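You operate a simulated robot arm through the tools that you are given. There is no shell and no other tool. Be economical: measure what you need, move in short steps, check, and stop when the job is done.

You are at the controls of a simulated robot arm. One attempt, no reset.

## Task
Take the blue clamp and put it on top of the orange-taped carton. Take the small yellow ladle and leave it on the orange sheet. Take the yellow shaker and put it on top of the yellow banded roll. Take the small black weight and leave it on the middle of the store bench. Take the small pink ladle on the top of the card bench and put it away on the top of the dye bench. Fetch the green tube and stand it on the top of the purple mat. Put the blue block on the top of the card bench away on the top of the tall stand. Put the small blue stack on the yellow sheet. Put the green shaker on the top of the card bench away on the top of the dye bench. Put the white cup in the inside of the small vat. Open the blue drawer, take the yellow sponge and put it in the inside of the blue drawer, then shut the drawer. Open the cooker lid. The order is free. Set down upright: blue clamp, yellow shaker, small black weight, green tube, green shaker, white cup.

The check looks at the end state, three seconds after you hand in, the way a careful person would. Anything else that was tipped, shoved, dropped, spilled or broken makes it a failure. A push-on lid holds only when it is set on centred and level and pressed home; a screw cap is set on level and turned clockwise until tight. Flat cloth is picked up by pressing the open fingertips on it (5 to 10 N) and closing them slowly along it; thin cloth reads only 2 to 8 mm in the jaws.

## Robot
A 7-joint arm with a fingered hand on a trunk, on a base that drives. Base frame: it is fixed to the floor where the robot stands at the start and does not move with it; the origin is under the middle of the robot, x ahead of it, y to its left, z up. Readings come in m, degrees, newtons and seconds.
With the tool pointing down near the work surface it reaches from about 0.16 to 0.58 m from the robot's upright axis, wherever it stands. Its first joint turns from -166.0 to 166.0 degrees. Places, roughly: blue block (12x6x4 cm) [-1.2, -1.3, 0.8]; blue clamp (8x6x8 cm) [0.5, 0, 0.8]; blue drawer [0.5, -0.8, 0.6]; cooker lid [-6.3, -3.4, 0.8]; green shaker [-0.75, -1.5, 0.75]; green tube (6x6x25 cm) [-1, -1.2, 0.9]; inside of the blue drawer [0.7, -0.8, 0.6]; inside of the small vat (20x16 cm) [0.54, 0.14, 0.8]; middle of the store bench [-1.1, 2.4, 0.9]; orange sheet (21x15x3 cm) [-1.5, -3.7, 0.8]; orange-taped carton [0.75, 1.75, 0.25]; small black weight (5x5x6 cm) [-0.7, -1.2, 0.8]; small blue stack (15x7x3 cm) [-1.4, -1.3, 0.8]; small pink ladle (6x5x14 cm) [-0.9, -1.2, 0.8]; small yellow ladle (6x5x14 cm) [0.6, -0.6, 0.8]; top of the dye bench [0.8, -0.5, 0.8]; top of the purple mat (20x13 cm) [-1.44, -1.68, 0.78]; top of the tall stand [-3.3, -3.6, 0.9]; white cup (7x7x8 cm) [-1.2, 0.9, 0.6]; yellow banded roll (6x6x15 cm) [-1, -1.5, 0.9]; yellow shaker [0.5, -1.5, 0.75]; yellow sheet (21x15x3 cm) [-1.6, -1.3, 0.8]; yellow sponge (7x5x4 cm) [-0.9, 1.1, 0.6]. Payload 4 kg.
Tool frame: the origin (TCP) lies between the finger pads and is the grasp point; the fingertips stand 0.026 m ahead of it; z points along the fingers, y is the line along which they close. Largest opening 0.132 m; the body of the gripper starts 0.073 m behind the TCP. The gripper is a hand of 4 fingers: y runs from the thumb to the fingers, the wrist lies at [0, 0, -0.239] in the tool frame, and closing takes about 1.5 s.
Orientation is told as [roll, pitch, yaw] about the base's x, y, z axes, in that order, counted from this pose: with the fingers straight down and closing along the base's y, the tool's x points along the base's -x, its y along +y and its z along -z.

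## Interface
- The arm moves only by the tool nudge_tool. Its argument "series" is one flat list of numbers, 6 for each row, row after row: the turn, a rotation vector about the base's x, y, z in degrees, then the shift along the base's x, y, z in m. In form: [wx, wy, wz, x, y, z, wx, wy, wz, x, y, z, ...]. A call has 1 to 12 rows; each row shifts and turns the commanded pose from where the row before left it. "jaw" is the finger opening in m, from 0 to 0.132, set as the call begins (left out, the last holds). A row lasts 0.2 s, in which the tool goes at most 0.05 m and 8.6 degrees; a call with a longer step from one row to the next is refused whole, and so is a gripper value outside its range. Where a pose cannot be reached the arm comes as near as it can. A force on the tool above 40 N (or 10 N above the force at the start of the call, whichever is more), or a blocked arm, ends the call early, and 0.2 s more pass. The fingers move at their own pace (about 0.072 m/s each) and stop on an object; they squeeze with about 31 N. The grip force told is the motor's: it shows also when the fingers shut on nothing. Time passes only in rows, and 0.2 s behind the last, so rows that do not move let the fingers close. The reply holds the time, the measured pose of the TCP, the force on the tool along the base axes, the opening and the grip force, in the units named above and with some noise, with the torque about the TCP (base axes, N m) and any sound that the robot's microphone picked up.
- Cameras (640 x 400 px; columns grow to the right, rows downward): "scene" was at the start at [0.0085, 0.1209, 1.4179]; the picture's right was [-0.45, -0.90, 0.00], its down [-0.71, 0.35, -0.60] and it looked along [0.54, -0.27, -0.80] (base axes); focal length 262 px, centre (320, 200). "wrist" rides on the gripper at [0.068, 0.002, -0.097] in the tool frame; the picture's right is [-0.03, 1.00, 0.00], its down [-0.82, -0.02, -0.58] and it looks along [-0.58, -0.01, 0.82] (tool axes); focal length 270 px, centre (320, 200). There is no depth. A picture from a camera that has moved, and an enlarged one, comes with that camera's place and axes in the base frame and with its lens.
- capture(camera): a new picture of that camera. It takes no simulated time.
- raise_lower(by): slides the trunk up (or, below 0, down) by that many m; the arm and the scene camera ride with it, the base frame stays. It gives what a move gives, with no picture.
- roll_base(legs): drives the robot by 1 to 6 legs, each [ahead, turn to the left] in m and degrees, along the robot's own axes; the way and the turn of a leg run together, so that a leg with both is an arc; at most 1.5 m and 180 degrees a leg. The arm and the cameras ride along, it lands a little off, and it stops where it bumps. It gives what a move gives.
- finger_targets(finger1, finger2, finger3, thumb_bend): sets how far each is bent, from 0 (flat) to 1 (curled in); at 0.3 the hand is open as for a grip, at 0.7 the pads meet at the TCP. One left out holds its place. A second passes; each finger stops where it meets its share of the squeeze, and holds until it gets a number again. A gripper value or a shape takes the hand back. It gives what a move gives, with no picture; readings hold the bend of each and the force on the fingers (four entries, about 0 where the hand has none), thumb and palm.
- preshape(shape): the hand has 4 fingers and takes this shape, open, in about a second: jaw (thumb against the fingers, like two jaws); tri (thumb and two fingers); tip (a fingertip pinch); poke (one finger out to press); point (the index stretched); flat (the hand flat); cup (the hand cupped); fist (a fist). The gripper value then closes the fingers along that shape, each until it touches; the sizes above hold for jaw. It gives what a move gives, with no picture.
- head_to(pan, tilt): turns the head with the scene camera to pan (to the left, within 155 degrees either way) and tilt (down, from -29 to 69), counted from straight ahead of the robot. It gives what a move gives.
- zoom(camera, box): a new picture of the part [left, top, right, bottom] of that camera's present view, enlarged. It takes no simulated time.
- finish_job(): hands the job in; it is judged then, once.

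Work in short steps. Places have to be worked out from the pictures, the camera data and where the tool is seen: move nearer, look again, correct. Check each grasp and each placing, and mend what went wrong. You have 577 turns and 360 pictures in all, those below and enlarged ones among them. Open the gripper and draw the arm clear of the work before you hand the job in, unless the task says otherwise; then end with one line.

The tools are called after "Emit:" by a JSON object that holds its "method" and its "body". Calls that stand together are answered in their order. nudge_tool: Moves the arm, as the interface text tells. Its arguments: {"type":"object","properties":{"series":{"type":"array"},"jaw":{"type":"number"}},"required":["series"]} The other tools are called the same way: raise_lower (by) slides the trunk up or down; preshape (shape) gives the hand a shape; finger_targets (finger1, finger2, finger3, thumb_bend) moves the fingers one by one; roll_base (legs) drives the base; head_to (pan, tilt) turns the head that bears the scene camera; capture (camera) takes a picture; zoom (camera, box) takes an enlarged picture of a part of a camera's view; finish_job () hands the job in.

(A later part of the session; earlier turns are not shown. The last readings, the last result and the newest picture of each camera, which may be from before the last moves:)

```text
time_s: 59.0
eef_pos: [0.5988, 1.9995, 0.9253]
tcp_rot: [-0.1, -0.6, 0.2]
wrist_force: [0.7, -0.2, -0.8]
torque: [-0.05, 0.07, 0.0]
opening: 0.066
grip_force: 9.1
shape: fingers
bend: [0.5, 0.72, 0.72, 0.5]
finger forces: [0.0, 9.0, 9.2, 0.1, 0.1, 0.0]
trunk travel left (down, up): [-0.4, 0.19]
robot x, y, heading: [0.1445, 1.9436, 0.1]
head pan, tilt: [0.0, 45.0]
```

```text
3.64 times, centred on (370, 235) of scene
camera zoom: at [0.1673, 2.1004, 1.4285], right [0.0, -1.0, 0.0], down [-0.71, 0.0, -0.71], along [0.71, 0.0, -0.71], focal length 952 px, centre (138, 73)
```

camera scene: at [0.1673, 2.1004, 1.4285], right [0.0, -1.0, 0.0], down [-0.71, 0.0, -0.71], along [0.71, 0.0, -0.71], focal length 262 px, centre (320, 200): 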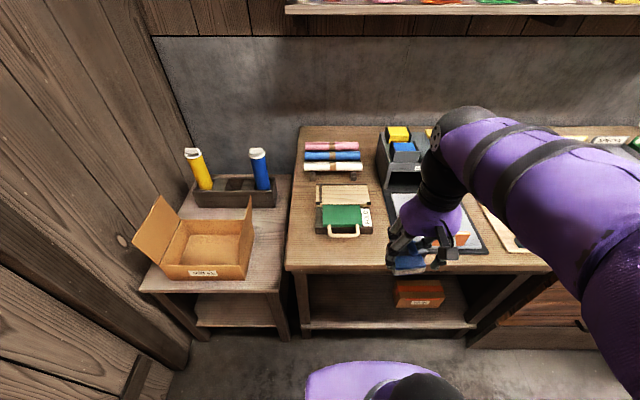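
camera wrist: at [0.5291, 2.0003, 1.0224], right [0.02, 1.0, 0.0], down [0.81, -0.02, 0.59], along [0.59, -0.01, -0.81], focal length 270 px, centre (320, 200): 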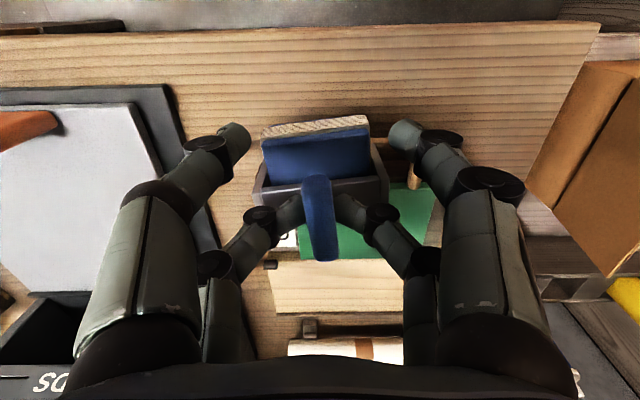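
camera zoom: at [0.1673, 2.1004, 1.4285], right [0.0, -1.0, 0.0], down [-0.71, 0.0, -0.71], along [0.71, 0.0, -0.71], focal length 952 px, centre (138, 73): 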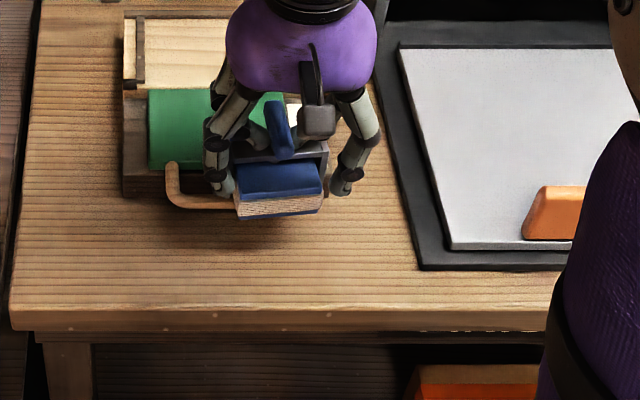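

The case's handle protrudes; I shift 5 cm toward the tray to clear it, then lower to contact.

Emit:
{"method": "nudge_tool", "body": {"series": [0, 0, 0, -0.005, -0.025, 0, 0, 0, 0, -0.005, -0.025, 0, 0, 0, 0, 0, 0, -0.02, 0, 0, 0, 0, 0, -0.015, 0, 0, 0, 0, 0, -0.01, 0, 0, 0, 0, 0, -0.008]}}

Emit:
{"method": "zoom", "body": {"camera": "scene", "box": [290, 180, 450, 290]}}

```text
time_s: 60.4
eef_pos: [0.5906, 1.95, 0.8748]
tcp_rot: [-0.1, -0.5, 0.2]
wrist_force: [-0.6, -1.4, -1.3]
torque: [0.02, 0.01, 0.02]
opening: 0.066
grip_force: 9.0
shape: fingers
bend: [0.5, 0.72, 0.72, 0.5]
finger forces: [0.0, 9.2, 9.2, 0.1, 0.0, 0.1]
trunk travel left (down, up): [-0.4, 0.19]
robot x, y, heading: [0.141, 1.9487, -0.1]
head pan, tilt: [0.0, 45.0]
```

```text
3.64 times, centred on (370, 235) of scene
camera zoom: at [0.1674, 2.1004, 1.4285], right [0.0, -1.0, 0.0], down [-0.71, 0.0, -0.71], along [0.71, 0.0, -0.71], focal length 952 px, centre (138, 73)
```

zoom: 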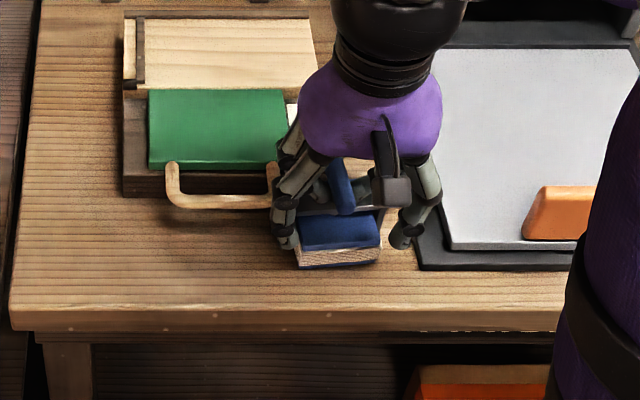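

Still hanging; lower slowly by further steps until the force rises.

Emit:
{"method": "nudge_tool", "body": {"series": [0, 0, 0, 0, 0, -0.005, 0, 0, 0, 0, 0, -0.005]}}

Emit:
{"method": "nudge_tool", "body": {"series": [0, 0, 0, 0, 0, -0.005, 0, 0, 0, 0, 0, -0.004]}}

Emit:
{"method": "nudge_tool", "body": {"series": [0, 0, 0, 0, 0, -0.004, 0, 0, 0, 0, 0, -0.004]}}

Emit:
{"method": "zoom", "body": {"camera": "scene", "box": [290, 180, 450, 290]}}

```text
time_s: 61.1
eef_pos: [0.5923, 1.9499, 0.8699]
tcp_rot: [-0.1, -1.3, 0.2]
wrist_force: [-7.5, 1.1, 26.7]
torque: [0.03, -0.18, 0.0]
opening: 0.066
grip_force: 32.6
shape: fingers
bend: [0.5, 0.75, 0.75, 0.5]
finger forces: [0.1, 32.8, 31.6, 0.1, 0.0, 0.0]
trunk travel left (down, up): [-0.4, 0.19]
robot x, y, heading: [0.1476, 1.9452, -0.1]
head pan, tilt: [0.0, 45.0]
stopped in row 2: the force on the tool passed its limit at 41 N (the readings are from after the stop); the commanded pose is now the measured one
```

```text
time_s: 61.5
eef_pos: [0.5945, 1.9502, 0.8688]
tcp_rot: [-0.1, -1.8, 0.4]
wrist_force: [-5.9, 0.1, 23.9]
torque: [0.01, -0.17, 0.01]
opening: 0.0663
grip_force: 32.7
shape: fingers
bend: [0.5, 0.75, 0.75, 0.5]
finger forces: [0.0, 33.1, 32.7, 0.1, 0.1, 0.1]
trunk travel left (down, up): [-0.4, 0.19]
robot x, y, heading: [0.1445, 1.9479, 0.0]
head pan, tilt: [0.0, 45.0]
stopped in row 1: the force on the tool passed its limit at 44 N (the readings are from after the stop); the commanded pose is now the measured one
```

```text
time_s: 61.8
eef_pos: [0.5965, 1.95, 0.8706]
tcp_rot: [-0.1, -2.2, 0.3]
wrist_force: [-6.0, -0.9, 24.7]
torque: [0.02, -0.18, 0.01]
opening: 0.0661
grip_force: 34.1
shape: fingers
bend: [0.5, 0.75, 0.75, 0.5]
finger forces: [0.1, 33.5, 34.2, 0.1, 0.1, 0.0]
trunk travel left (down, up): [-0.4, 0.19]
robot x, y, heading: [0.1434, 1.9465, 0.3]
head pan, tilt: [0.0, 45.0]
stopped in row 1: the force on the tool passed its limit at 44 N (the readings are from after the stop); the commanded pose is now the measured one
```

```text
3.64 times, centred on (370, 235) of scene
camera zoom: at [0.1651, 2.1004, 1.4285], right [0.0, -1.0, 0.0], down [-0.71, 0.0, -0.71], along [0.71, 0.0, -0.71], focal length 952 px, centre (138, 73)
```

zoom: 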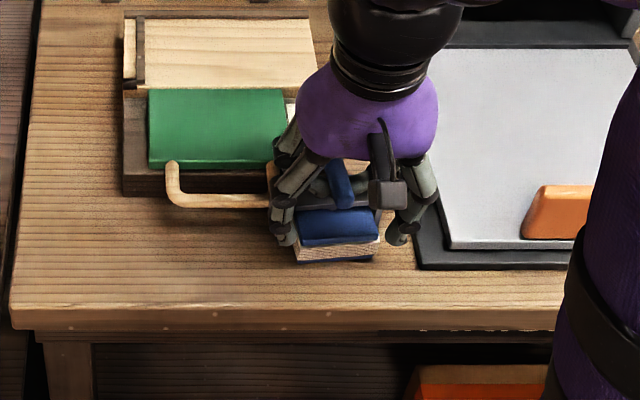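

Contact made at TCP z 0.872, clamp is down. I release the two fingers and lift off.

Emit:
{"method": "finger_targets", "body": {"finger2": 0.5, "finger3": 0.5}}

Emit:
{"method": "nudge_tool", "body": {"series": [0, 0, 0, 0, 0, 0.03, 0, 0, 0, 0, 0, 0.03, 0, 0, 0, -0.03, 0, 0.03, 0, 0, 0, -0.04, 0, 0.02, 0, 0, 0, -0.04, 0, 0, 0, 0, 0, -0.04, 0, 0]}}

Emit:
{"method": "capture", "body": {"camera": "wrist"}}

Emit:
{"method": "zoom", "body": {"camera": "scene", "box": [290, 180, 450, 290]}}

```text
time_s: 62.8
eef_pos: [0.5948, 1.9494, 0.8683]
tcp_rot: [-0.2, -2.0, 0.2]
wrist_force: [3.3, -0.1, 23.1]
torque: [-0.04, -0.43, 0.0]
opening: 0.0661
grip_force: 15.6
shape: fingers
bend: [0.5, 0.78, 0.78, 0.5]
finger forces: [0.2, 15.3, 15.7, 0.0, 0.0, 0.1]
trunk travel left (down, up): [-0.4, 0.19]
robot x, y, heading: [0.147, 1.9451, -0.2]
head pan, tilt: [0.0, 45.0]
```

```text
time_s: 64.2
eef_pos: [0.4466, 1.9488, 0.9763]
tcp_rot: [-0.2, -1.7, 0.2]
wrist_force: [0.2, -0.1, -0.4]
torque: [0.0, 0.02, 0.01]
opening: 0.0661
grip_force: 0.0
shape: fingers
bend: [0.5, 0.5, 0.5, 0.5]
finger forces: [0.0, 0.0, 0.1, 0.0, 0.1, 0.0]
trunk travel left (down, up): [-0.4, 0.19]
robot x, y, heading: [0.1442, 1.9461, 0.1]
head pan, tilt: [0.0, 45.0]
```

```text
323 pictures are left
camera wrist: at [0.3743, 1.9483, 1.0715], right [0.02, 1.0, 0.0], down [0.8, -0.02, 0.6], along [0.6, -0.01, -0.8], focal length 270 px, centre (320, 200)
```

wrist: 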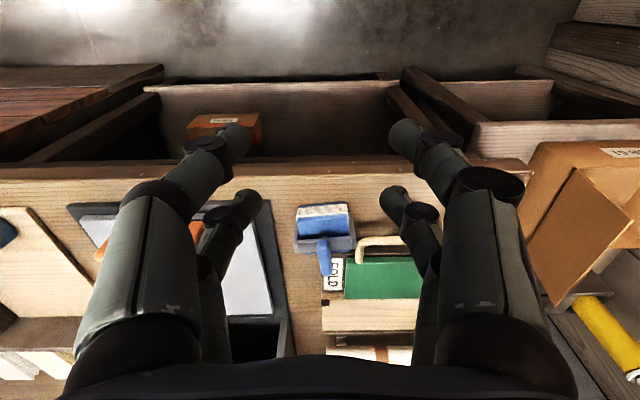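

```text
3.64 times, centred on (370, 235) of scene
camera zoom: at [0.1675, 2.1004, 1.4285], right [0.0, -1.0, 0.0], down [-0.71, 0.0, -0.71], along [0.71, 0.0, -0.71], focal length 952 px, centre (138, 73)
```

zoom: 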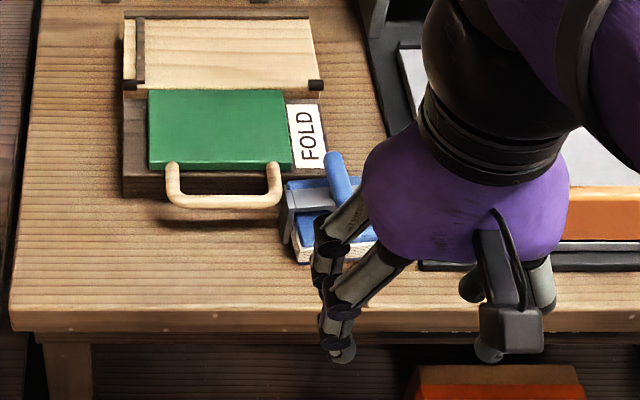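

Clamp stands free and upright. I pitch the hand forward ~56° in clear air and curl thumb and f1 out of the way.

Emit:
{"method": "nudge_tool", "body": {"series": [0, -7, 0, -0.01, 0, 0, 0, -7, 0, -0.01, 0, 0, 0, -7, 0, -0.01, 0, 0, 0, -7, 0, 0, 0, 0, 0, -7, 0, 0, 0, 0, 0, -7, 0, 0, 0, 0, 0, -7, 0, 0, 0, 0, 0, -7, 0, 0, 0, 0]}}

Emit:
{"method": "finger_targets", "body": {"finger1": 1.0, "thumb_bend": 0.3}}

Emit:
{"method": "finger_targets", "body": {"thumb_bend": 1.0}}

Emit:
{"method": "capture", "body": {"camera": "wrist"}}

Emit:
{"method": "capture", "body": {"camera": "scene"}}

```text
time_s: 65.2
eef_pos: [0.4275, 1.9482, 0.955]
tcp_rot: [-1.0, -17.3, 0.2]
wrist_force: [-1.0, 0.5, 0.2]
torque: [0.0, 0.02, 0.0]
opening: 0.0661
grip_force: 0.0
shape: fingers
bend: [0.5, 0.5, 0.5, 0.5]
finger forces: [0.0, 0.0, 0.0, 0.1, 0.0, 0.1]
out of reach, approached as far as the arm can: row 3, 4
trunk travel left (down, up): [-0.4, 0.19]
robot x, y, heading: [0.1442, 1.9477, 0.2]
head pan, tilt: [0.0, 45.0]
stopped in row 4: the arm was blocked; the commanded pose is now the measured one
```

```text
time_s: 66.2
eef_pos: [0.4269, 1.9484, 0.9556]
tcp_rot: [-1.0, -17.2, 0.1]
wrist_force: [0.5, 0.1, -0.1]
torque: [0.01, 0.01, 0.01]
opening: 0.0566
grip_force: 0.1
shape: fingers
bend: [1.0, 0.5, 0.5, 0.3]
finger forces: [0.0, 0.0, 0.0, 0.1, 0.1, 0.0]
trunk travel left (down, up): [-0.4, 0.19]
robot x, y, heading: [0.1438, 1.9452, 0.2]
head pan, tilt: [0.0, 45.0]
```

```text
time_s: 67.2
eef_pos: [0.4288, 1.948, 0.9565]
tcp_rot: [-1.1, -17.4, 0.2]
wrist_force: [0.0, 0.2, -0.6]
torque: [-0.03, 0.0, -0.01]
opening: 0.0288
grip_force: 0.0
shape: fingers
bend: [1.0, 0.5, 0.5, 0.87]
finger forces: [0.0, 0.1, 0.1, 0.1, 0.0, 0.0]
trunk travel left (down, up): [-0.4, 0.19]
robot x, y, heading: [0.1443, 1.9469, -0.1]
head pan, tilt: [0.0, 45.0]
```

```text
321 pictures are left
camera wrist: at [0.3331, 1.9506, 1.0277], right [0.03, 1.0, -0.01], down [0.61, -0.01, 0.79], along [0.79, -0.03, -0.61], focal length 270 px, centre (320, 200)
```

wrist: 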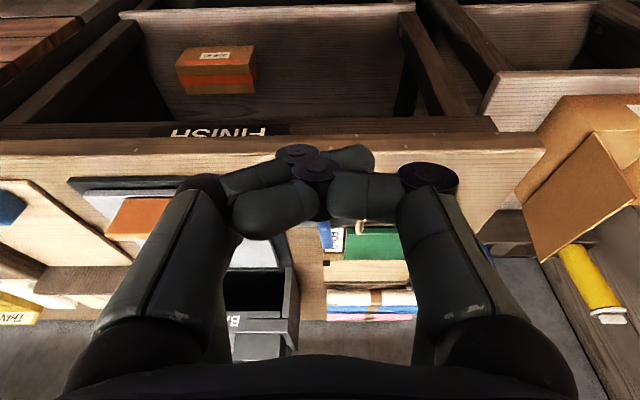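

```text
320 pictures are left
camera scene: at [0.1672, 2.1004, 1.4285], right [0.0, -1.0, 0.0], down [-0.71, 0.0, -0.71], along [0.71, 0.0, -0.71], focal length 262 px, centre (320, 200)
```

scene: 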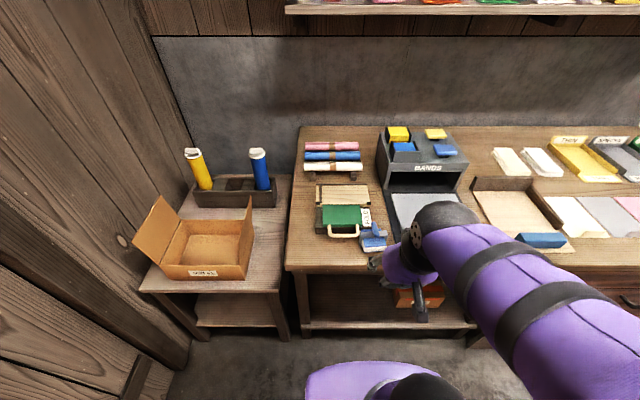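

Pitching needs more standoff. I back the base 8 cm, then extend and pitch while staying high.

Emit:
{"method": "roll_base", "body": {"legs": [[-0.08, 0]]}}

Emit:
{"method": "nudge_tool", "body": {"series": [0, 0, 0, 0.04, 0, 0.03, 0, 0, 0, 0.04, 0, 0.03, 0, 0, 0, 0.04, 0, 0, 0, -7, 0, 0.03, 0, 0, 0, -7, 0, 0.03, 0, 0, 0, -7, 0, 0, 0, 0, 0, -7, 0, 0, 0, 0, 0, -7, 0, 0, 0, 0]}}

Emit:
{"method": "capture", "body": {"camera": "scene"}}

```text
time_s: 68.3
eef_pos: [0.3451, 1.9479, 0.9549]
tcp_rot: [-0.9, -17.3, 0.3]
wrist_force: [-0.1, 0.2, -0.4]
torque: [0.0, 0.03, 0.0]
opening: 0.0291
grip_force: 0.0
shape: fingers
bend: [1.0, 0.5, 0.5, 0.87]
finger forces: [0.1, 0.0, 0.0, 0.0, 0.1, 0.1]
trunk travel left (down, up): [-0.4, 0.19]
robot x, y, heading: [0.0597, 1.9492, 0.2]
head pan, tilt: [0.0, 45.0]
```

```text
time_s: 70.1
eef_pos: [0.527, 1.9482, 1.0149]
tcp_rot: [-1.1, -52.3, 0.4]
wrist_force: [1.3, -0.3, -0.1]
torque: [0.01, 0.01, 0.0]
opening: 0.029
grip_force: 0.2
shape: fingers
bend: [1.0, 0.5, 0.5, 0.87]
finger forces: [0.1, 0.1, 0.0, 0.1, 0.0, 0.0]
trunk travel left (down, up): [-0.4, 0.19]
robot x, y, heading: [0.0634, 1.9455, 0.3]
head pan, tilt: [0.0, 45.0]
```

```text
319 pictures are left
camera scene: at [0.0847, 2.1001, 1.4285], right [0.0, -1.0, 0.0], down [-0.71, 0.0, -0.71], along [0.71, 0.0, -0.71], focal length 262 px, centre (320, 200)
```

scene: 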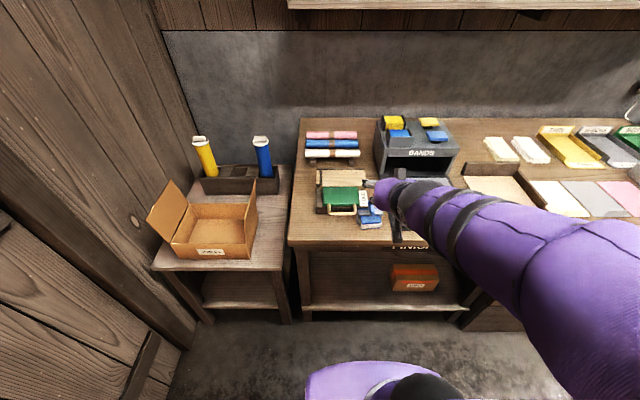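

Pitched posture reached. Next I measure the handle from both cameras.

Emit:
{"method": "zoom", "body": {"camera": "scene", "box": [330, 180, 430, 250]}}

Emit:
{"method": "nudge_tool", "body": {"series": [0, 0, 0, 0, 0.004, -0.04, 0, 0, 0, 0, 0, -0.04, 0, 0, 0, 0, 0, -0.03]}}

Emit:
{"method": "capture", "body": {"camera": "wrist"}}

Emit:
{"method": "zoom", "body": {"camera": "scene", "box": [330, 180, 430, 250]}}

```text
5.71 times, centred on (380, 215) of scene
camera zoom: at [0.0847, 2.1001, 1.4285], right [0.0, -1.0, 0.0], down [-0.71, 0.0, -0.71], along [0.71, 0.0, -0.71], focal length 1495 px, centre (-23, 114)
```

zoom: 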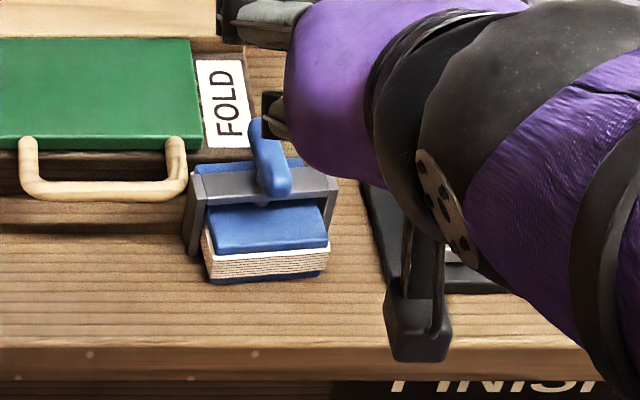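

```text
time_s: 70.9
eef_pos: [0.5594, 1.9544, 0.9245]
tcp_rot: [-1.1, -52.2, 0.4]
wrist_force: [0.2, -0.5, -0.1]
torque: [-0.03, 0.02, 0.03]
opening: 0.0289
grip_force: 0.1
shape: fingers
bend: [1.0, 0.5, 0.5, 0.87]
finger forces: [0.0, 0.0, 0.1, 0.0, 0.1, 0.0]
out of reach, approached as far as the arm can: row 1, 2, 3
trunk travel left (down, up): [-0.4, 0.19]
robot x, y, heading: [0.0642, 1.9448, 0.2]
head pan, tilt: [0.0, 45.0]
```

```text
317 pictures are left
camera wrist: at [0.4408, 1.9571, 0.9301], right [0.03, 1.0, 0.01], down [0.04, -0.01, 1.0], along [1.0, -0.03, -0.04], focal length 270 px, centre (320, 200)
```

wrist: 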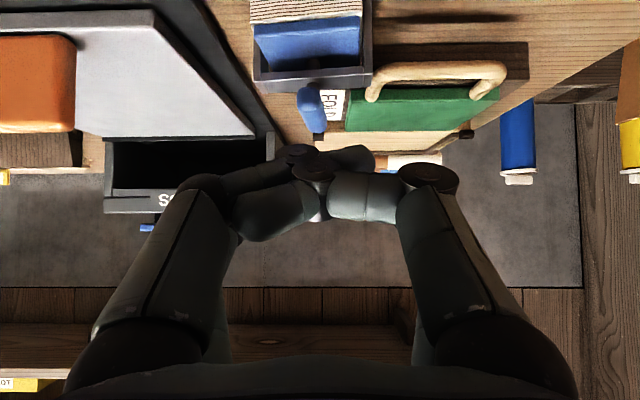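

```text
5.71 times, centred on (380, 215) of scene
camera zoom: at [0.0846, 2.1001, 1.4285], right [0.0, -1.0, 0.0], down [-0.71, 0.0, -0.71], along [0.71, 0.0, -0.71], focal length 1495 px, centre (-23, 114)
```

zoom: 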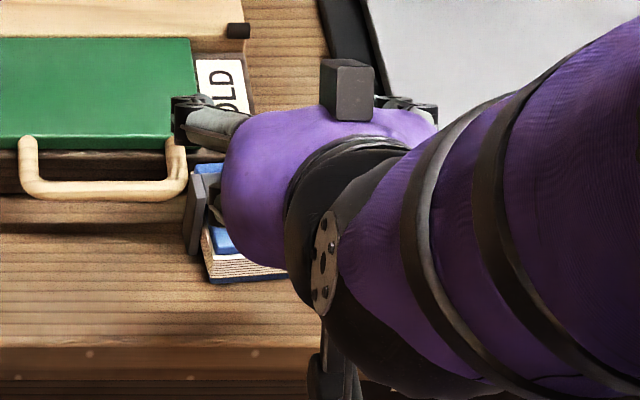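

Too folded again; the arm wants still more standoff. I lift, back the base another 8 cm and re-extend.

Emit:
{"method": "nudge_tool", "body": {"series": [0, 0, 0, -0.02, 0, 0.04, 0, 0, 0, -0.02, 0, 0.04]}}

Emit:
{"method": "roll_base", "body": {"legs": [[-0.09, 0]]}}

Emit:
{"method": "nudge_tool", "body": {"series": [0, 0, 0, 0.04, 0, 0, 0, 0, 0, 0.04, 0, 0, 0, 0, 0, 0.02, 0, -0.02, 0, 0, 0, 0, 0, -0.04, 0, 0, 0, 0, 0, -0.03]}}

Emit:
{"method": "capture", "body": {"camera": "wrist"}}

Emit:
{"method": "capture", "body": {"camera": "scene"}}

```text
time_s: 71.5
eef_pos: [0.5167, 1.9545, 1.0059]
tcp_rot: [-1.3, -52.3, 0.4]
wrist_force: [-0.3, 0.3, -0.1]
torque: [-0.03, -0.03, -0.02]
opening: 0.0288
grip_force: 0.0
shape: fingers
bend: [1.0, 0.5, 0.5, 0.87]
finger forces: [0.1, 0.0, 0.0, 0.0, 0.0, 0.0]
trunk travel left (down, up): [-0.4, 0.19]
robot x, y, heading: [0.0651, 1.9467, 0.1]
head pan, tilt: [0.0, 45.0]
```

```text
time_s: 72.6
eef_pos: [0.4267, 1.955, 1.0059]
tcp_rot: [-1.2, -52.3, 0.4]
wrist_force: [-0.5, -0.4, 0.2]
torque: [0.0, -0.07, 0.04]
opening: 0.0289
grip_force: 0.0
shape: fingers
bend: [1.0, 0.5, 0.5, 0.87]
finger forces: [0.0, 0.0, 0.0, 0.0, 0.1, 0.1]
trunk travel left (down, up): [-0.4, 0.19]
robot x, y, heading: [-0.0276, 1.9432, -0.2]
head pan, tilt: [0.0, 45.0]
```

```text
time_s: 74.0
eef_pos: [0.5134, 2.0553, 0.913]
tcp_rot: [-1.3, -52.4, 12.0]
wrist_force: [-0.6, 1.3, -0.7]
torque: [-0.06, -0.01, -0.09]
opening: 0.029
grip_force: 0.0
shape: fingers
bend: [1.0, 0.5, 0.5, 0.87]
finger forces: [0.1, 0.0, 0.0, 0.1, 0.0, 0.0]
trunk travel left (down, up): [-0.4, 0.19]
robot x, y, heading: [-0.0261, 1.9509, 0.3]
head pan, tilt: [0.0, 45.0]
stopped in row 5: the arm was blocked; the commanded pose is now the measured one
```

```text
315 pictures are left
camera wrist: at [0.3963, 2.0343, 0.9185], right [-0.17, 0.98, 0.0], down [0.04, 0.0, 1.0], along [0.98, 0.17, -0.04], focal length 270 px, centre (320, 200)
```

wrist: 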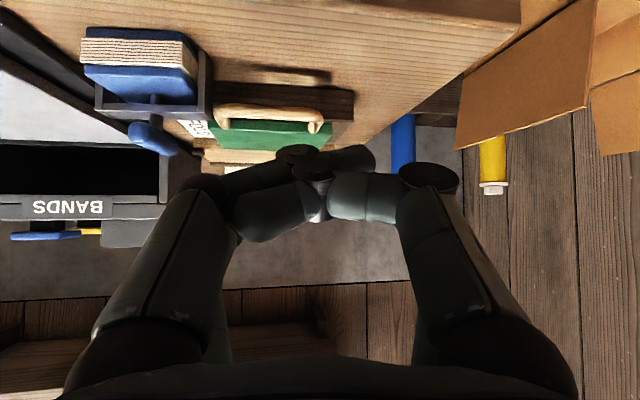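

```text
314 pictures are left
camera scene: at [-0.0073, 2.1029, 1.4281], right [0.0, -1.0, 0.0], down [-0.71, 0.0, -0.71], along [0.71, 0.0, -0.71], focal length 262 px, centre (320, 200)
```

scene: 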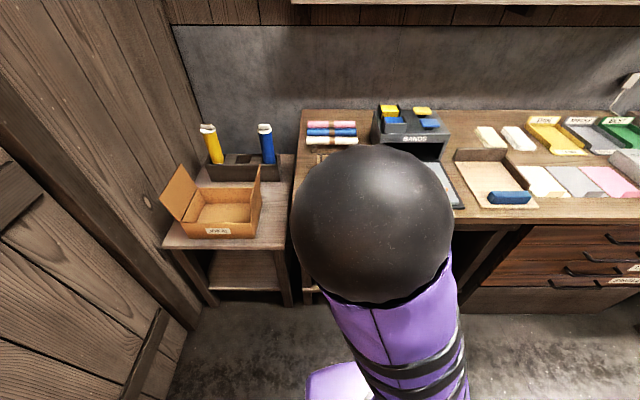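

Elbow swung awkwardly; best is reach ~0.7 m with the pitched hand. I raise, back up further, and restore y and yaw while extending.

Emit:
{"method": "nudge_tool", "body": {"series": [0, 0, 0, -0.01, 0, 0.04, 0, 0, 0, 0, 0, 0.04, 0, 0, -4, 0, -0.02, 0.01, 0, 0, -4, 0, -0.02, 0, 0, 0, -4, 0, -0.02, 0]}}

Emit:
{"method": "roll_base", "body": {"legs": [[-0.08, 0]]}}

Emit:
{"method": "nudge_tool", "body": {"series": [0, 0, 0, 0.04, -0.02, 0, 0, 0, 0, 0.04, -0.02, 0, 0, 0, 0, 0.03, 0, 0, 0, 0, 0, 0.02, 0, 0]}}

Emit:
{"method": "capture", "body": {"camera": "scene"}}

```text
time_s: 75.2
eef_pos: [0.5041, 1.993, 1.0045]
tcp_rot: [-1.2, -52.4, -0.4]
wrist_force: [0.7, 0.7, 0.3]
torque: [0.02, -0.02, -0.02]
opening: 0.029
grip_force: 0.0
shape: fingers
bend: [1.0, 0.5, 0.5, 0.87]
finger forces: [0.1, 0.1, 0.0, 0.0, 0.0, 0.0]
trunk travel left (down, up): [-0.4, 0.19]
robot x, y, heading: [-0.0299, 1.9472, 0.5]
head pan, tilt: [0.0, 45.0]
```

```text
time_s: 76.3
eef_pos: [0.4232, 1.9933, 1.0041]
tcp_rot: [-1.2, -52.3, -0.2]
wrist_force: [0.6, 0.0, -1.1]
torque: [-0.03, 0.01, -0.01]
opening: 0.0291
grip_force: 0.1
shape: fingers
bend: [1.0, 0.5, 0.5, 0.87]
finger forces: [0.0, 0.0, 0.0, 0.0, 0.0, 0.0]
trunk travel left (down, up): [-0.4, 0.19]
robot x, y, heading: [-0.11, 1.9488, 0.5]
head pan, tilt: [0.0, 45.0]
```

```text
time_s: 77.3
eef_pos: [0.5222, 1.9524, 1.0029]
tcp_rot: [-1.5, -52.0, 0.0]
wrist_force: [-0.2, -2.1, 0.0]
torque: [0.09, 0.01, 0.14]
opening: 0.0288
grip_force: 0.0
shape: fingers
bend: [1.0, 0.5, 0.5, 0.87]
finger forces: [0.1, 0.1, 0.1, 0.1, 0.0, 0.0]
out of reach, approached as far as the arm can: row 2, 3, 4
trunk travel left (down, up): [-0.4, 0.19]
robot x, y, heading: [-0.1071, 1.9478, 0.4]
head pan, tilt: [0.0, 45.0]
```

```text
313 pictures are left
camera scene: at [-0.0857, 2.0946, 1.429], right [0.0, -1.0, 0.0], down [-0.71, 0.0, -0.71], along [0.71, 0.01, -0.71], focal length 262 px, centre (320, 200)
```

scene: 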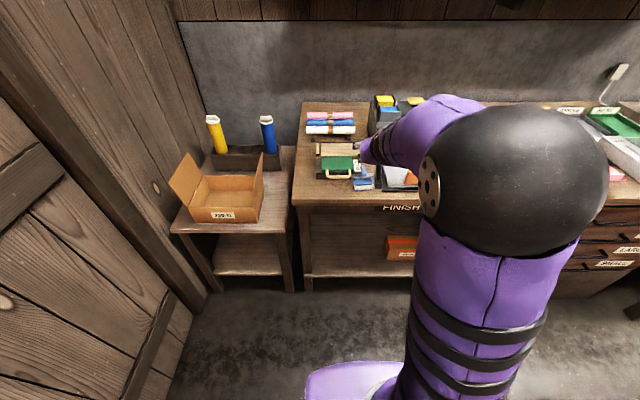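

Elbow is high and forward now; going lower should regain reach. I try descending.

Emit:
{"method": "nudge_tool", "body": {"series": [0, 0, 0, 0, 0, -0.03, 0, 0, 0, 0, 0, -0.03, 0, 0, 0, 0, 0, -0.03]}}

Emit:
{"method": "capture", "body": {"camera": "wrist"}}

```text
time_s: 78.1
eef_pos: [0.5338, 1.9614, 0.9798]
tcp_rot: [-1.2, -51.4, -0.5]
wrist_force: [-0.6, -0.8, 0.7]
torque: [-0.01, 0.0, 0.02]
opening: 0.0291
grip_force: 0.0
shape: fingers
bend: [1.0, 0.5, 0.5, 0.87]
finger forces: [0.0, 0.0, 0.1, 0.1, 0.0, 0.0]
out of reach, approached as far as the arm can: row 1, 2, 3
trunk travel left (down, up): [-0.4, 0.19]
robot x, y, heading: [-0.1109, 1.9427, 0.2]
head pan, tilt: [0.0, 45.0]
```

```text
312 pictures are left
camera wrist: at [0.4159, 1.9651, 0.9883], right [0.04, 1.0, 0.01], down [0.06, -0.01, 1.0], along [1.0, -0.04, -0.06], focal length 270 px, centre (320, 200)
```

wrist: 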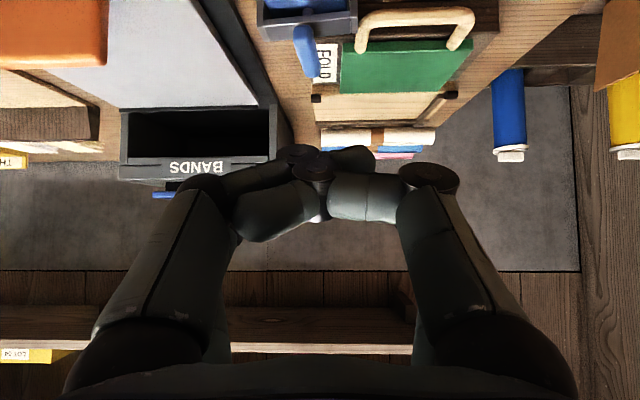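

The limit looks like the wrist bend: the hand can't point flatter than the forearm. At 45° pitch and ~0.74 m reach it should be in line, for both here and the carton (with trunk lowered 0.4). I raise the trunk 0.13 here to reproduce that same geometry and test it.

Emit:
{"method": "raise_lower", "body": {"by": 0.13}}

Emit:
{"method": "roll_base", "body": {"legs": [[-0.03, 0]]}}

Emit:
{"method": "nudge_tool", "body": {"series": [0, 3.2, 0, 0.01, -0.003, -0.03, 0, 3.2, 0, 0.01, -0.003, -0.04, 0, 0, 0, 0.01, -0.003, -0.04, 0, 0, 0, 0.01, 0, -0.04, 0, 0, 0, 0, 0, -0.03]}}

Emit:
{"method": "capture", "body": {"camera": "scene"}}

```text
time_s: 79.6
eef_pos: [0.534, 1.9621, 1.1117]
tcp_rot: [-1.2, -51.4, -0.4]
wrist_force: [-0.1, -0.8, -0.2]
torque: [-0.01, 0.03, -0.01]
opening: 0.0291
grip_force: 0.0
shape: fingers
bend: [1.0, 0.5, 0.5, 0.87]
finger forces: [0.0, 0.1, 0.0, 0.0, 0.1, 0.0]
trunk travel left (down, up): [-0.53, 0.06]
robot x, y, heading: [-0.1114, 1.948, 0.2]
head pan, tilt: [0.0, 45.0]
```

```text
time_s: 80.5
eef_pos: [0.5024, 1.9614, 1.1127]
tcp_rot: [-1.2, -51.4, -0.5]
wrist_force: [0.2, -0.5, 0.5]
torque: [0.01, 0.0, -0.01]
opening: 0.0291
grip_force: 0.0
shape: fingers
bend: [1.0, 0.5, 0.5, 0.87]
finger forces: [0.0, 0.1, 0.0, 0.0, 0.0, 0.0]
trunk travel left (down, up): [-0.53, 0.06]
robot x, y, heading: [-0.1389, 1.9452, 0.4]
head pan, tilt: [0.0, 45.0]
```

```text
time_s: 81.7
eef_pos: [0.5452, 1.9544, 0.9329]
tcp_rot: [-1.3, -45.0, -0.3]
wrist_force: [0.3, -0.2, -0.5]
torque: [0.0, 0.04, -0.02]
opening: 0.0288
grip_force: 0.0
shape: fingers
bend: [1.0, 0.5, 0.5, 0.87]
finger forces: [0.1, 0.1, 0.0, 0.0, 0.0, 0.0]
trunk travel left (down, up): [-0.53, 0.06]
robot x, y, heading: [-0.1402, 1.9423, 0.2]
head pan, tilt: [0.0, 45.0]
```

```text
311 pictures are left
camera scene: at [-0.1168, 2.0993, 1.5585], right [0.0, -1.0, 0.0], down [-0.71, 0.0, -0.71], along [0.71, 0.0, -0.71], focal length 262 px, centre (320, 200)
```

scene: 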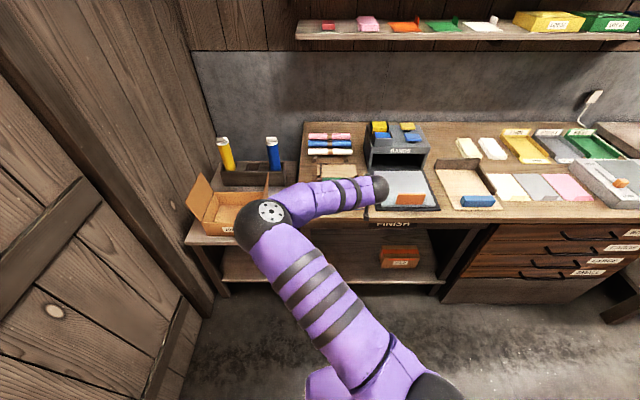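

This works. Handle measured at (0.604..0.626, 1.950, 0.85..0.88). Approach along the hand direction to 2 cm short.

Emit:
{"method": "nudge_tool", "body": {"series": [0, 0, 0, 0.014, -0.002, -0.02, 0, 0, 0, 0.014, -0.002, -0.02, 0, 0, 0, 0.014, 0, -0.02]}}

Emit:
{"method": "capture", "body": {"camera": "wrist"}}

Emit:
{"method": "zoom", "body": {"camera": "scene", "box": [300, 160, 420, 240]}}

```text
time_s: 82.5
eef_pos: [0.5864, 1.9468, 0.8716]
tcp_rot: [-1.3, -45.0, -0.4]
wrist_force: [0.6, 0.8, -0.3]
torque: [0.02, -0.03, 0.01]
opening: 0.0291
grip_force: 0.0
shape: fingers
bend: [1.0, 0.5, 0.5, 0.87]
finger forces: [0.0, 0.0, 0.0, 0.0, 0.1, 0.0]
trunk travel left (down, up): [-0.53, 0.06]
robot x, y, heading: [-0.1404, 1.943, 0.2]
head pan, tilt: [0.0, 45.0]
```

```text
310 pictures are left
camera wrist: at [0.4692, 1.9505, 0.8924], right [0.04, 1.0, 0.0], down [0.17, -0.01, 0.99], along [0.98, -0.04, -0.17], focal length 270 px, centre (320, 200)
```

wrist: 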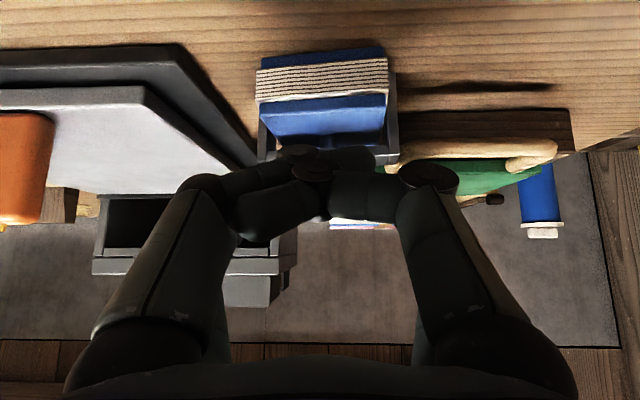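

```text
5.00 times, centred on (360, 200) of scene
camera zoom: at [-0.117, 2.0993, 1.5585], right [0.0, -1.0, 0.0], down [-0.71, 0.0, -0.71], along [0.71, 0.0, -0.71], focal length 1308 px, centre (120, 200)
```

zoom: 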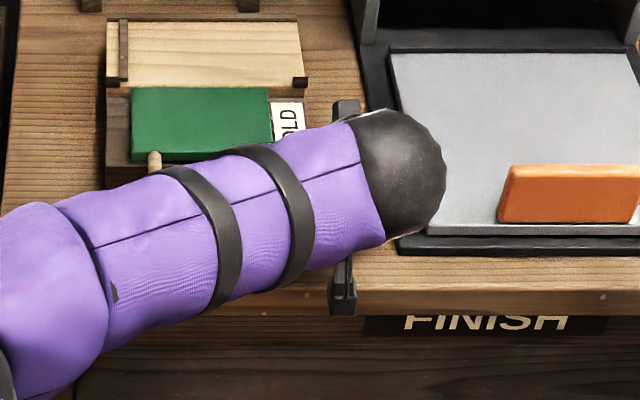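

Aligned in y. Final 2.5 cm and pinch.

Emit:
{"method": "nudge_tool", "body": {"series": [0, 0, 0, 0.008, 0.001, -0.01, 0, 0, 0, 0.007, 0.001, -0.008]}}

Emit:
{"method": "finger_targets", "body": {"finger2": 0.8, "finger3": 0.8}}

Emit:
{"method": "capture", "body": {"camera": "wrist"}}

```text
time_s: 83.1
eef_pos: [0.6016, 1.9492, 0.8549]
tcp_rot: [-1.4, -45.1, -0.4]
wrist_force: [-0.5, -0.4, 2.4]
torque: [0.09, -0.09, -0.07]
opening: 0.0291
grip_force: 1.4
shape: fingers
bend: [1.0, 0.52, 0.5, 0.87]
finger forces: [0.0, 2.8, 0.1, 0.1, 0.0, 0.0]
trunk travel left (down, up): [-0.53, 0.06]
robot x, y, heading: [-0.142, 1.9461, 0.1]
head pan, tilt: [0.0, 45.0]
```

```text
time_s: 84.1
eef_pos: [0.6012, 1.9486, 0.8545]
tcp_rot: [-1.3, -45.0, -0.4]
wrist_force: [-0.5, 1.0, -0.7]
torque: [-0.02, 0.04, 0.02]
opening: 0.029
grip_force: 0.0
shape: fingers
bend: [1.0, 0.77, 0.76, 0.87]
finger forces: [0.0, 0.1, 0.1, 0.0, 0.1, 0.0]
trunk travel left (down, up): [-0.53, 0.06]
robot x, y, heading: [-0.1385, 1.9456, 0.2]
head pan, tilt: [0.0, 45.0]
```

```text
308 pictures are left
camera wrist: at [0.4842, 1.953, 0.8745], right [0.04, 1.0, 0.0], down [0.17, -0.01, 0.99], along [0.98, -0.04, -0.17], focal length 270 px, centre (320, 200)
```

wrist: 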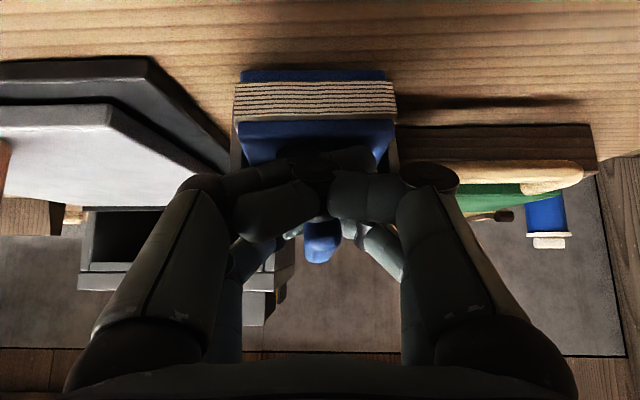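

No squeeze reported yet; I command the two fingers further.

Emit:
{"method": "finger_targets", "body": {"finger2": 0.9, "finger3": 0.9}}

Emit:
{"method": "zoom", "body": {"camera": "wrist", "box": [220, 100, 420, 280]}}

```text
time_s: 85.1
eef_pos: [0.6008, 1.9497, 0.8548]
tcp_rot: [-1.3, -45.0, -0.4]
wrist_force: [-1.4, 0.4, -2.3]
torque: [-0.01, 0.06, 0.01]
opening: 0.029
grip_force: 0.1
shape: fingers
bend: [1.0, 0.77, 0.76, 0.87]
finger forces: [0.0, 0.0, 0.1, 0.0, 0.0, 0.1]
trunk travel left (down, up): [-0.53, 0.06]
robot x, y, heading: [-0.1415, 1.9452, 0.2]
head pan, tilt: [0.0, 45.0]
```

```text
2.22 times, centred on (320, 190) of wrist
camera zoom: at [0.4842, 1.953, 0.8746], right [0.04, 1.0, 0.0], down [0.17, -0.01, 0.99], along [0.98, -0.04, -0.17], focal length 601 px, centre (320, 222)
```

zoom: 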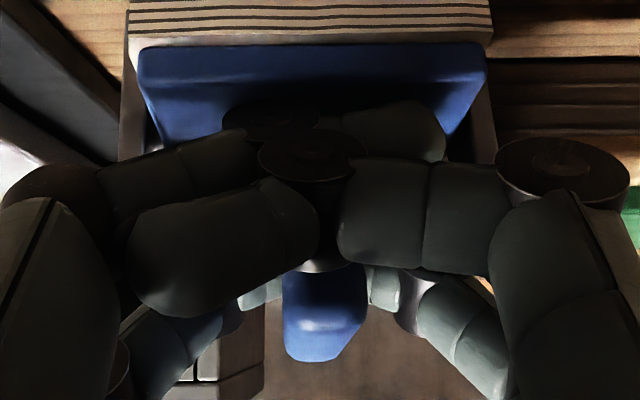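

They are blocked on something (not advancing), perhaps holding. Test lift 1.5 cm.

Emit:
{"method": "nudge_tool", "body": {"series": [0, 0, 0, 0, 0, 0.007, 0, 0, 0, 0, 0, 0.008, 0, 0, 0, 0, 0, 0]}}

Emit:
{"method": "zoom", "body": {"camera": "wrist", "box": [220, 40, 420, 280]}}

```text
time_s: 85.9
eef_pos: [0.6018, 1.9488, 0.8687]
tcp_rot: [-1.3, -45.2, -0.5]
wrist_force: [-0.4, 0.1, -0.9]
torque: [0.01, 0.05, -0.02]
opening: 0.0291
grip_force: 0.0
shape: fingers
bend: [1.0, 0.77, 0.76, 0.87]
finger forces: [0.1, 0.0, 0.0, 0.0, 0.0, 0.0]
trunk travel left (down, up): [-0.53, 0.06]
robot x, y, heading: [-0.1397, 1.9408, 0.3]
head pan, tilt: [0.0, 45.0]
```

```text
1.67 times, centred on (320, 160) of wrist
camera zoom: at [0.4841, 1.9531, 0.8883], right [0.04, 1.0, 0.0], down [0.17, -0.01, 0.99], along [0.98, -0.04, -0.17], focal length 450 px, centre (320, 267)
```

zoom: 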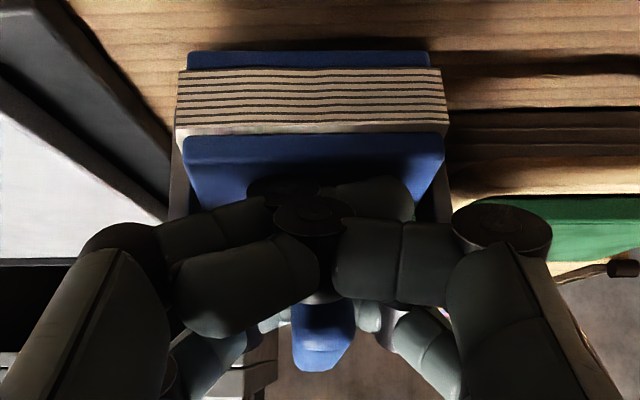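

It moves with the hand. Lift more and confirm from the scene camera.

Emit:
{"method": "nudge_tool", "body": {"series": [0, 0, 0, 0, 0, 0.02, 0, 0, 0, -0.02, 0, 0.03, 0, 0, 0, -0.03, 0, 0.03]}}

Emit:
{"method": "capture", "body": {"camera": "wrist"}}

Emit:
{"method": "capture", "body": {"camera": "scene"}}

```text
time_s: 86.7
eef_pos: [0.55, 1.9499, 0.9479]
tcp_rot: [-1.3, -45.0, -0.5]
wrist_force: [-0.2, -0.8, -0.9]
torque: [-0.02, 0.02, 0.0]
opening: 0.0292
grip_force: 0.1
shape: fingers
bend: [1.0, 0.77, 0.76, 0.87]
finger forces: [0.0, 0.1, 0.0, 0.1, 0.0, 0.0]
trunk travel left (down, up): [-0.53, 0.06]
robot x, y, heading: [-0.1416, 1.9432, 0.1]
head pan, tilt: [0.0, 45.0]
```

```text
305 pictures are left
camera wrist: at [0.4335, 1.9538, 0.9676], right [0.04, 1.0, 0.0], down [0.17, -0.01, 0.99], along [0.98, -0.04, -0.17], focal length 270 px, centre (320, 200)
```

wrist: 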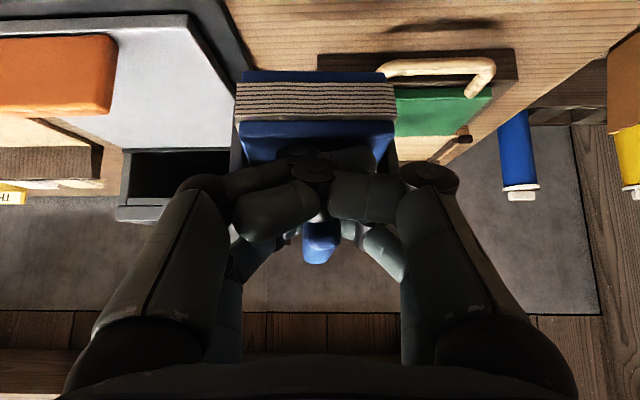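

```text
304 pictures are left
camera scene: at [-0.117, 2.0993, 1.5585], right [0.0, -1.0, 0.0], down [-0.71, 0.0, -0.71], along [0.71, 0.0, -0.71], focal length 262 px, centre (320, 200)
```

scene: 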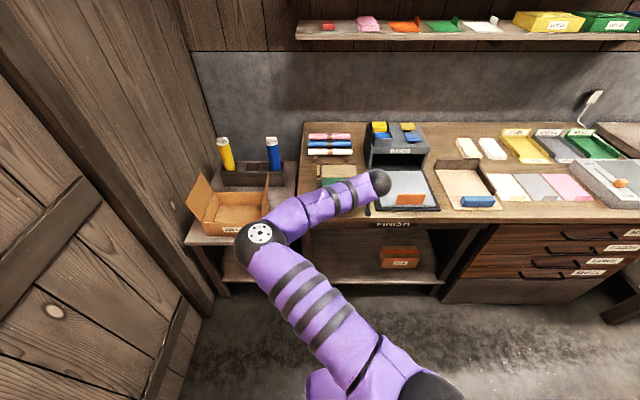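

Clamp is held upright. I back off, shift the base to y≈1.63 and lower the trunk fully in open floor.

Emit:
{"method": "roll_base", "body": {"legs": [[-0.22, 0], [0, -90], [0.31, 0], [0, 90]]}}

Emit:
{"method": "raise_lower", "body": {"by": -0.53}}

Emit:
{"method": "head_to", "body": {"pan": 0, "tilt": 25}}

Emit:
{"method": "capture", "body": {"camera": "scene"}}

Emit:
{"method": "capture", "body": {"camera": "wrist"}}

```text
time_s: 89.7
eef_pos: [0.3173, 1.7835, 0.9477]
tcp_rot: [-1.2, -45.0, -14.2]
wrist_force: [-0.2, 0.1, -1.0]
torque: [-0.02, 0.02, -0.01]
opening: 0.0286
grip_force: 0.1
shape: fingers
bend: [1.0, 0.78, 0.76, 0.87]
finger forces: [0.0, 0.0, 0.1, 0.0, 0.1, 0.0]
trunk travel left (down, up): [-0.53, 0.06]
robot x, y, heading: [-0.3535, 1.9448, -13.4]
head pan, tilt: [0.0, 45.0]
stopped in leg 2: the robot was blocked; the commanded pose is now the measured one
```

```text
refused: -0.53 is not a number from -0.4 to 0.4
```

```text
time_s: 90.5
eef_pos: [0.3179, 1.7817, 0.9467]
tcp_rot: [-1.3, -45.0, -14.2]
wrist_force: [-0.4, -0.4, -1.1]
torque: [0.02, 0.0, -0.02]
opening: 0.0288
grip_force: 0.0
shape: fingers
bend: [1.0, 0.78, 0.76, 0.87]
finger forces: [0.0, 0.0, 0.1, 0.0, 0.0, 0.0]
trunk travel left (down, up): [-0.53, 0.06]
robot x, y, heading: [-0.354, 1.9421, -13.3]
head pan, tilt: [0.0, 25.0]
```

```text
303 pictures are left
camera scene: at [-0.2851, 2.0866, 1.589], right [-0.23, -0.97, 0.0], down [-0.41, 0.1, -0.91], along [0.88, -0.21, -0.42], focal length 262 px, centre (320, 200)
```

scene: 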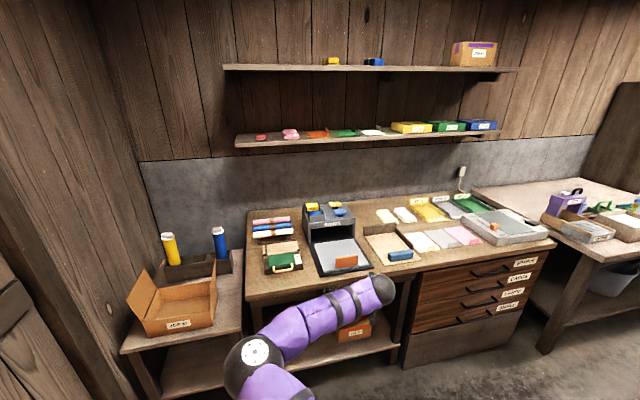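

```text
302 pictures are left
camera wrist: at [0.2055, 1.815, 0.9672], right [0.28, 0.96, 0.0], down [0.16, -0.05, 0.99], along [0.95, -0.27, -0.17], focal length 270 px, centre (320, 200)
```

wrist: 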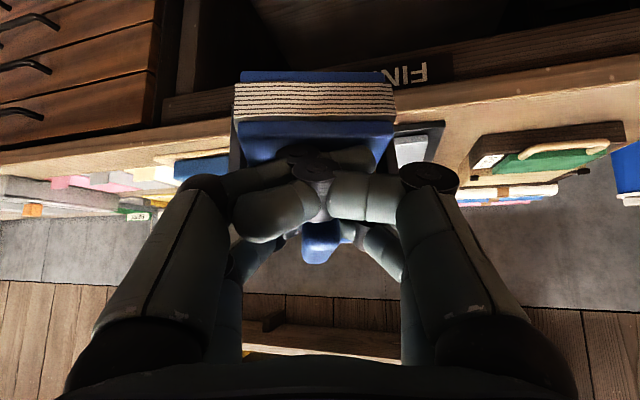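

The turn was blocked by something behind; I look back-left and back-right to see.

Emit:
{"method": "head_to", "body": {"pan": 150, "tilt": 50}}

Emit:
{"method": "capture", "body": {"camera": "scene"}}

Emit:
{"method": "head_to", "body": {"pan": -140, "tilt": 50}}

Emit:
{"method": "capture", "body": {"camera": "scene"}}

```text
time_s: 92.9
eef_pos: [0.3174, 1.784, 0.9472]
tcp_rot: [-1.3, -45.0, -14.2]
wrist_force: [0.8, 0.3, -0.9]
torque: [0.03, 0.0, -0.01]
opening: 0.029
grip_force: 0.2
shape: fingers
bend: [1.0, 0.78, 0.76, 0.87]
finger forces: [0.1, 0.1, 0.1, 0.1, 0.0, 0.0]
trunk travel left (down, up): [-0.53, 0.06]
robot x, y, heading: [-0.3539, 1.9448, -13.5]
head pan, tilt: [150.0, 50.0]
```

```text
301 pictures are left
camera scene: at [-0.4308, 2.1607, 1.5516], right [0.69, 0.73, 0.0], down [0.56, -0.53, -0.64], along [-0.47, 0.44, -0.77], focal length 262 px, centre (320, 200)
```

scene: 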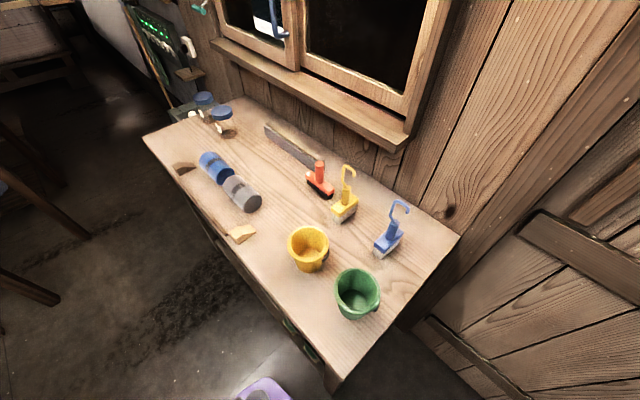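

```text
time_s: 96.8
eef_pos: [0.3186, 1.7834, 0.9472]
tcp_rot: [-1.3, -45.0, -14.2]
wrist_force: [-0.1, 0.1, -1.5]
torque: [0.0, 0.03, -0.02]
opening: 0.0291
grip_force: 0.1
shape: fingers
bend: [1.0, 0.78, 0.76, 0.87]
finger forces: [0.0, 0.0, 0.1, 0.0, 0.1, 0.0]
trunk travel left (down, up): [-0.53, 0.06]
robot x, y, heading: [-0.3521, 1.9418, -13.1]
head pan, tilt: [-140.0, 50.0]
```

```text
300 pictures are left
camera scene: at [-0.4436, 2.0732, 1.5516], right [-0.45, 0.89, 0.0], down [0.68, 0.34, -0.64], along [-0.57, -0.29, -0.77], focal length 262 px, centre (320, 200)
```

scene: 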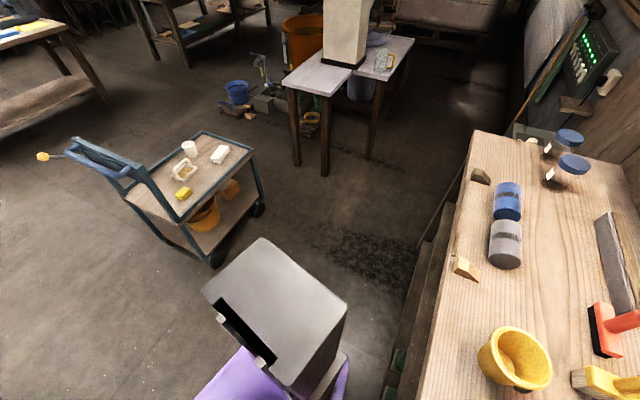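

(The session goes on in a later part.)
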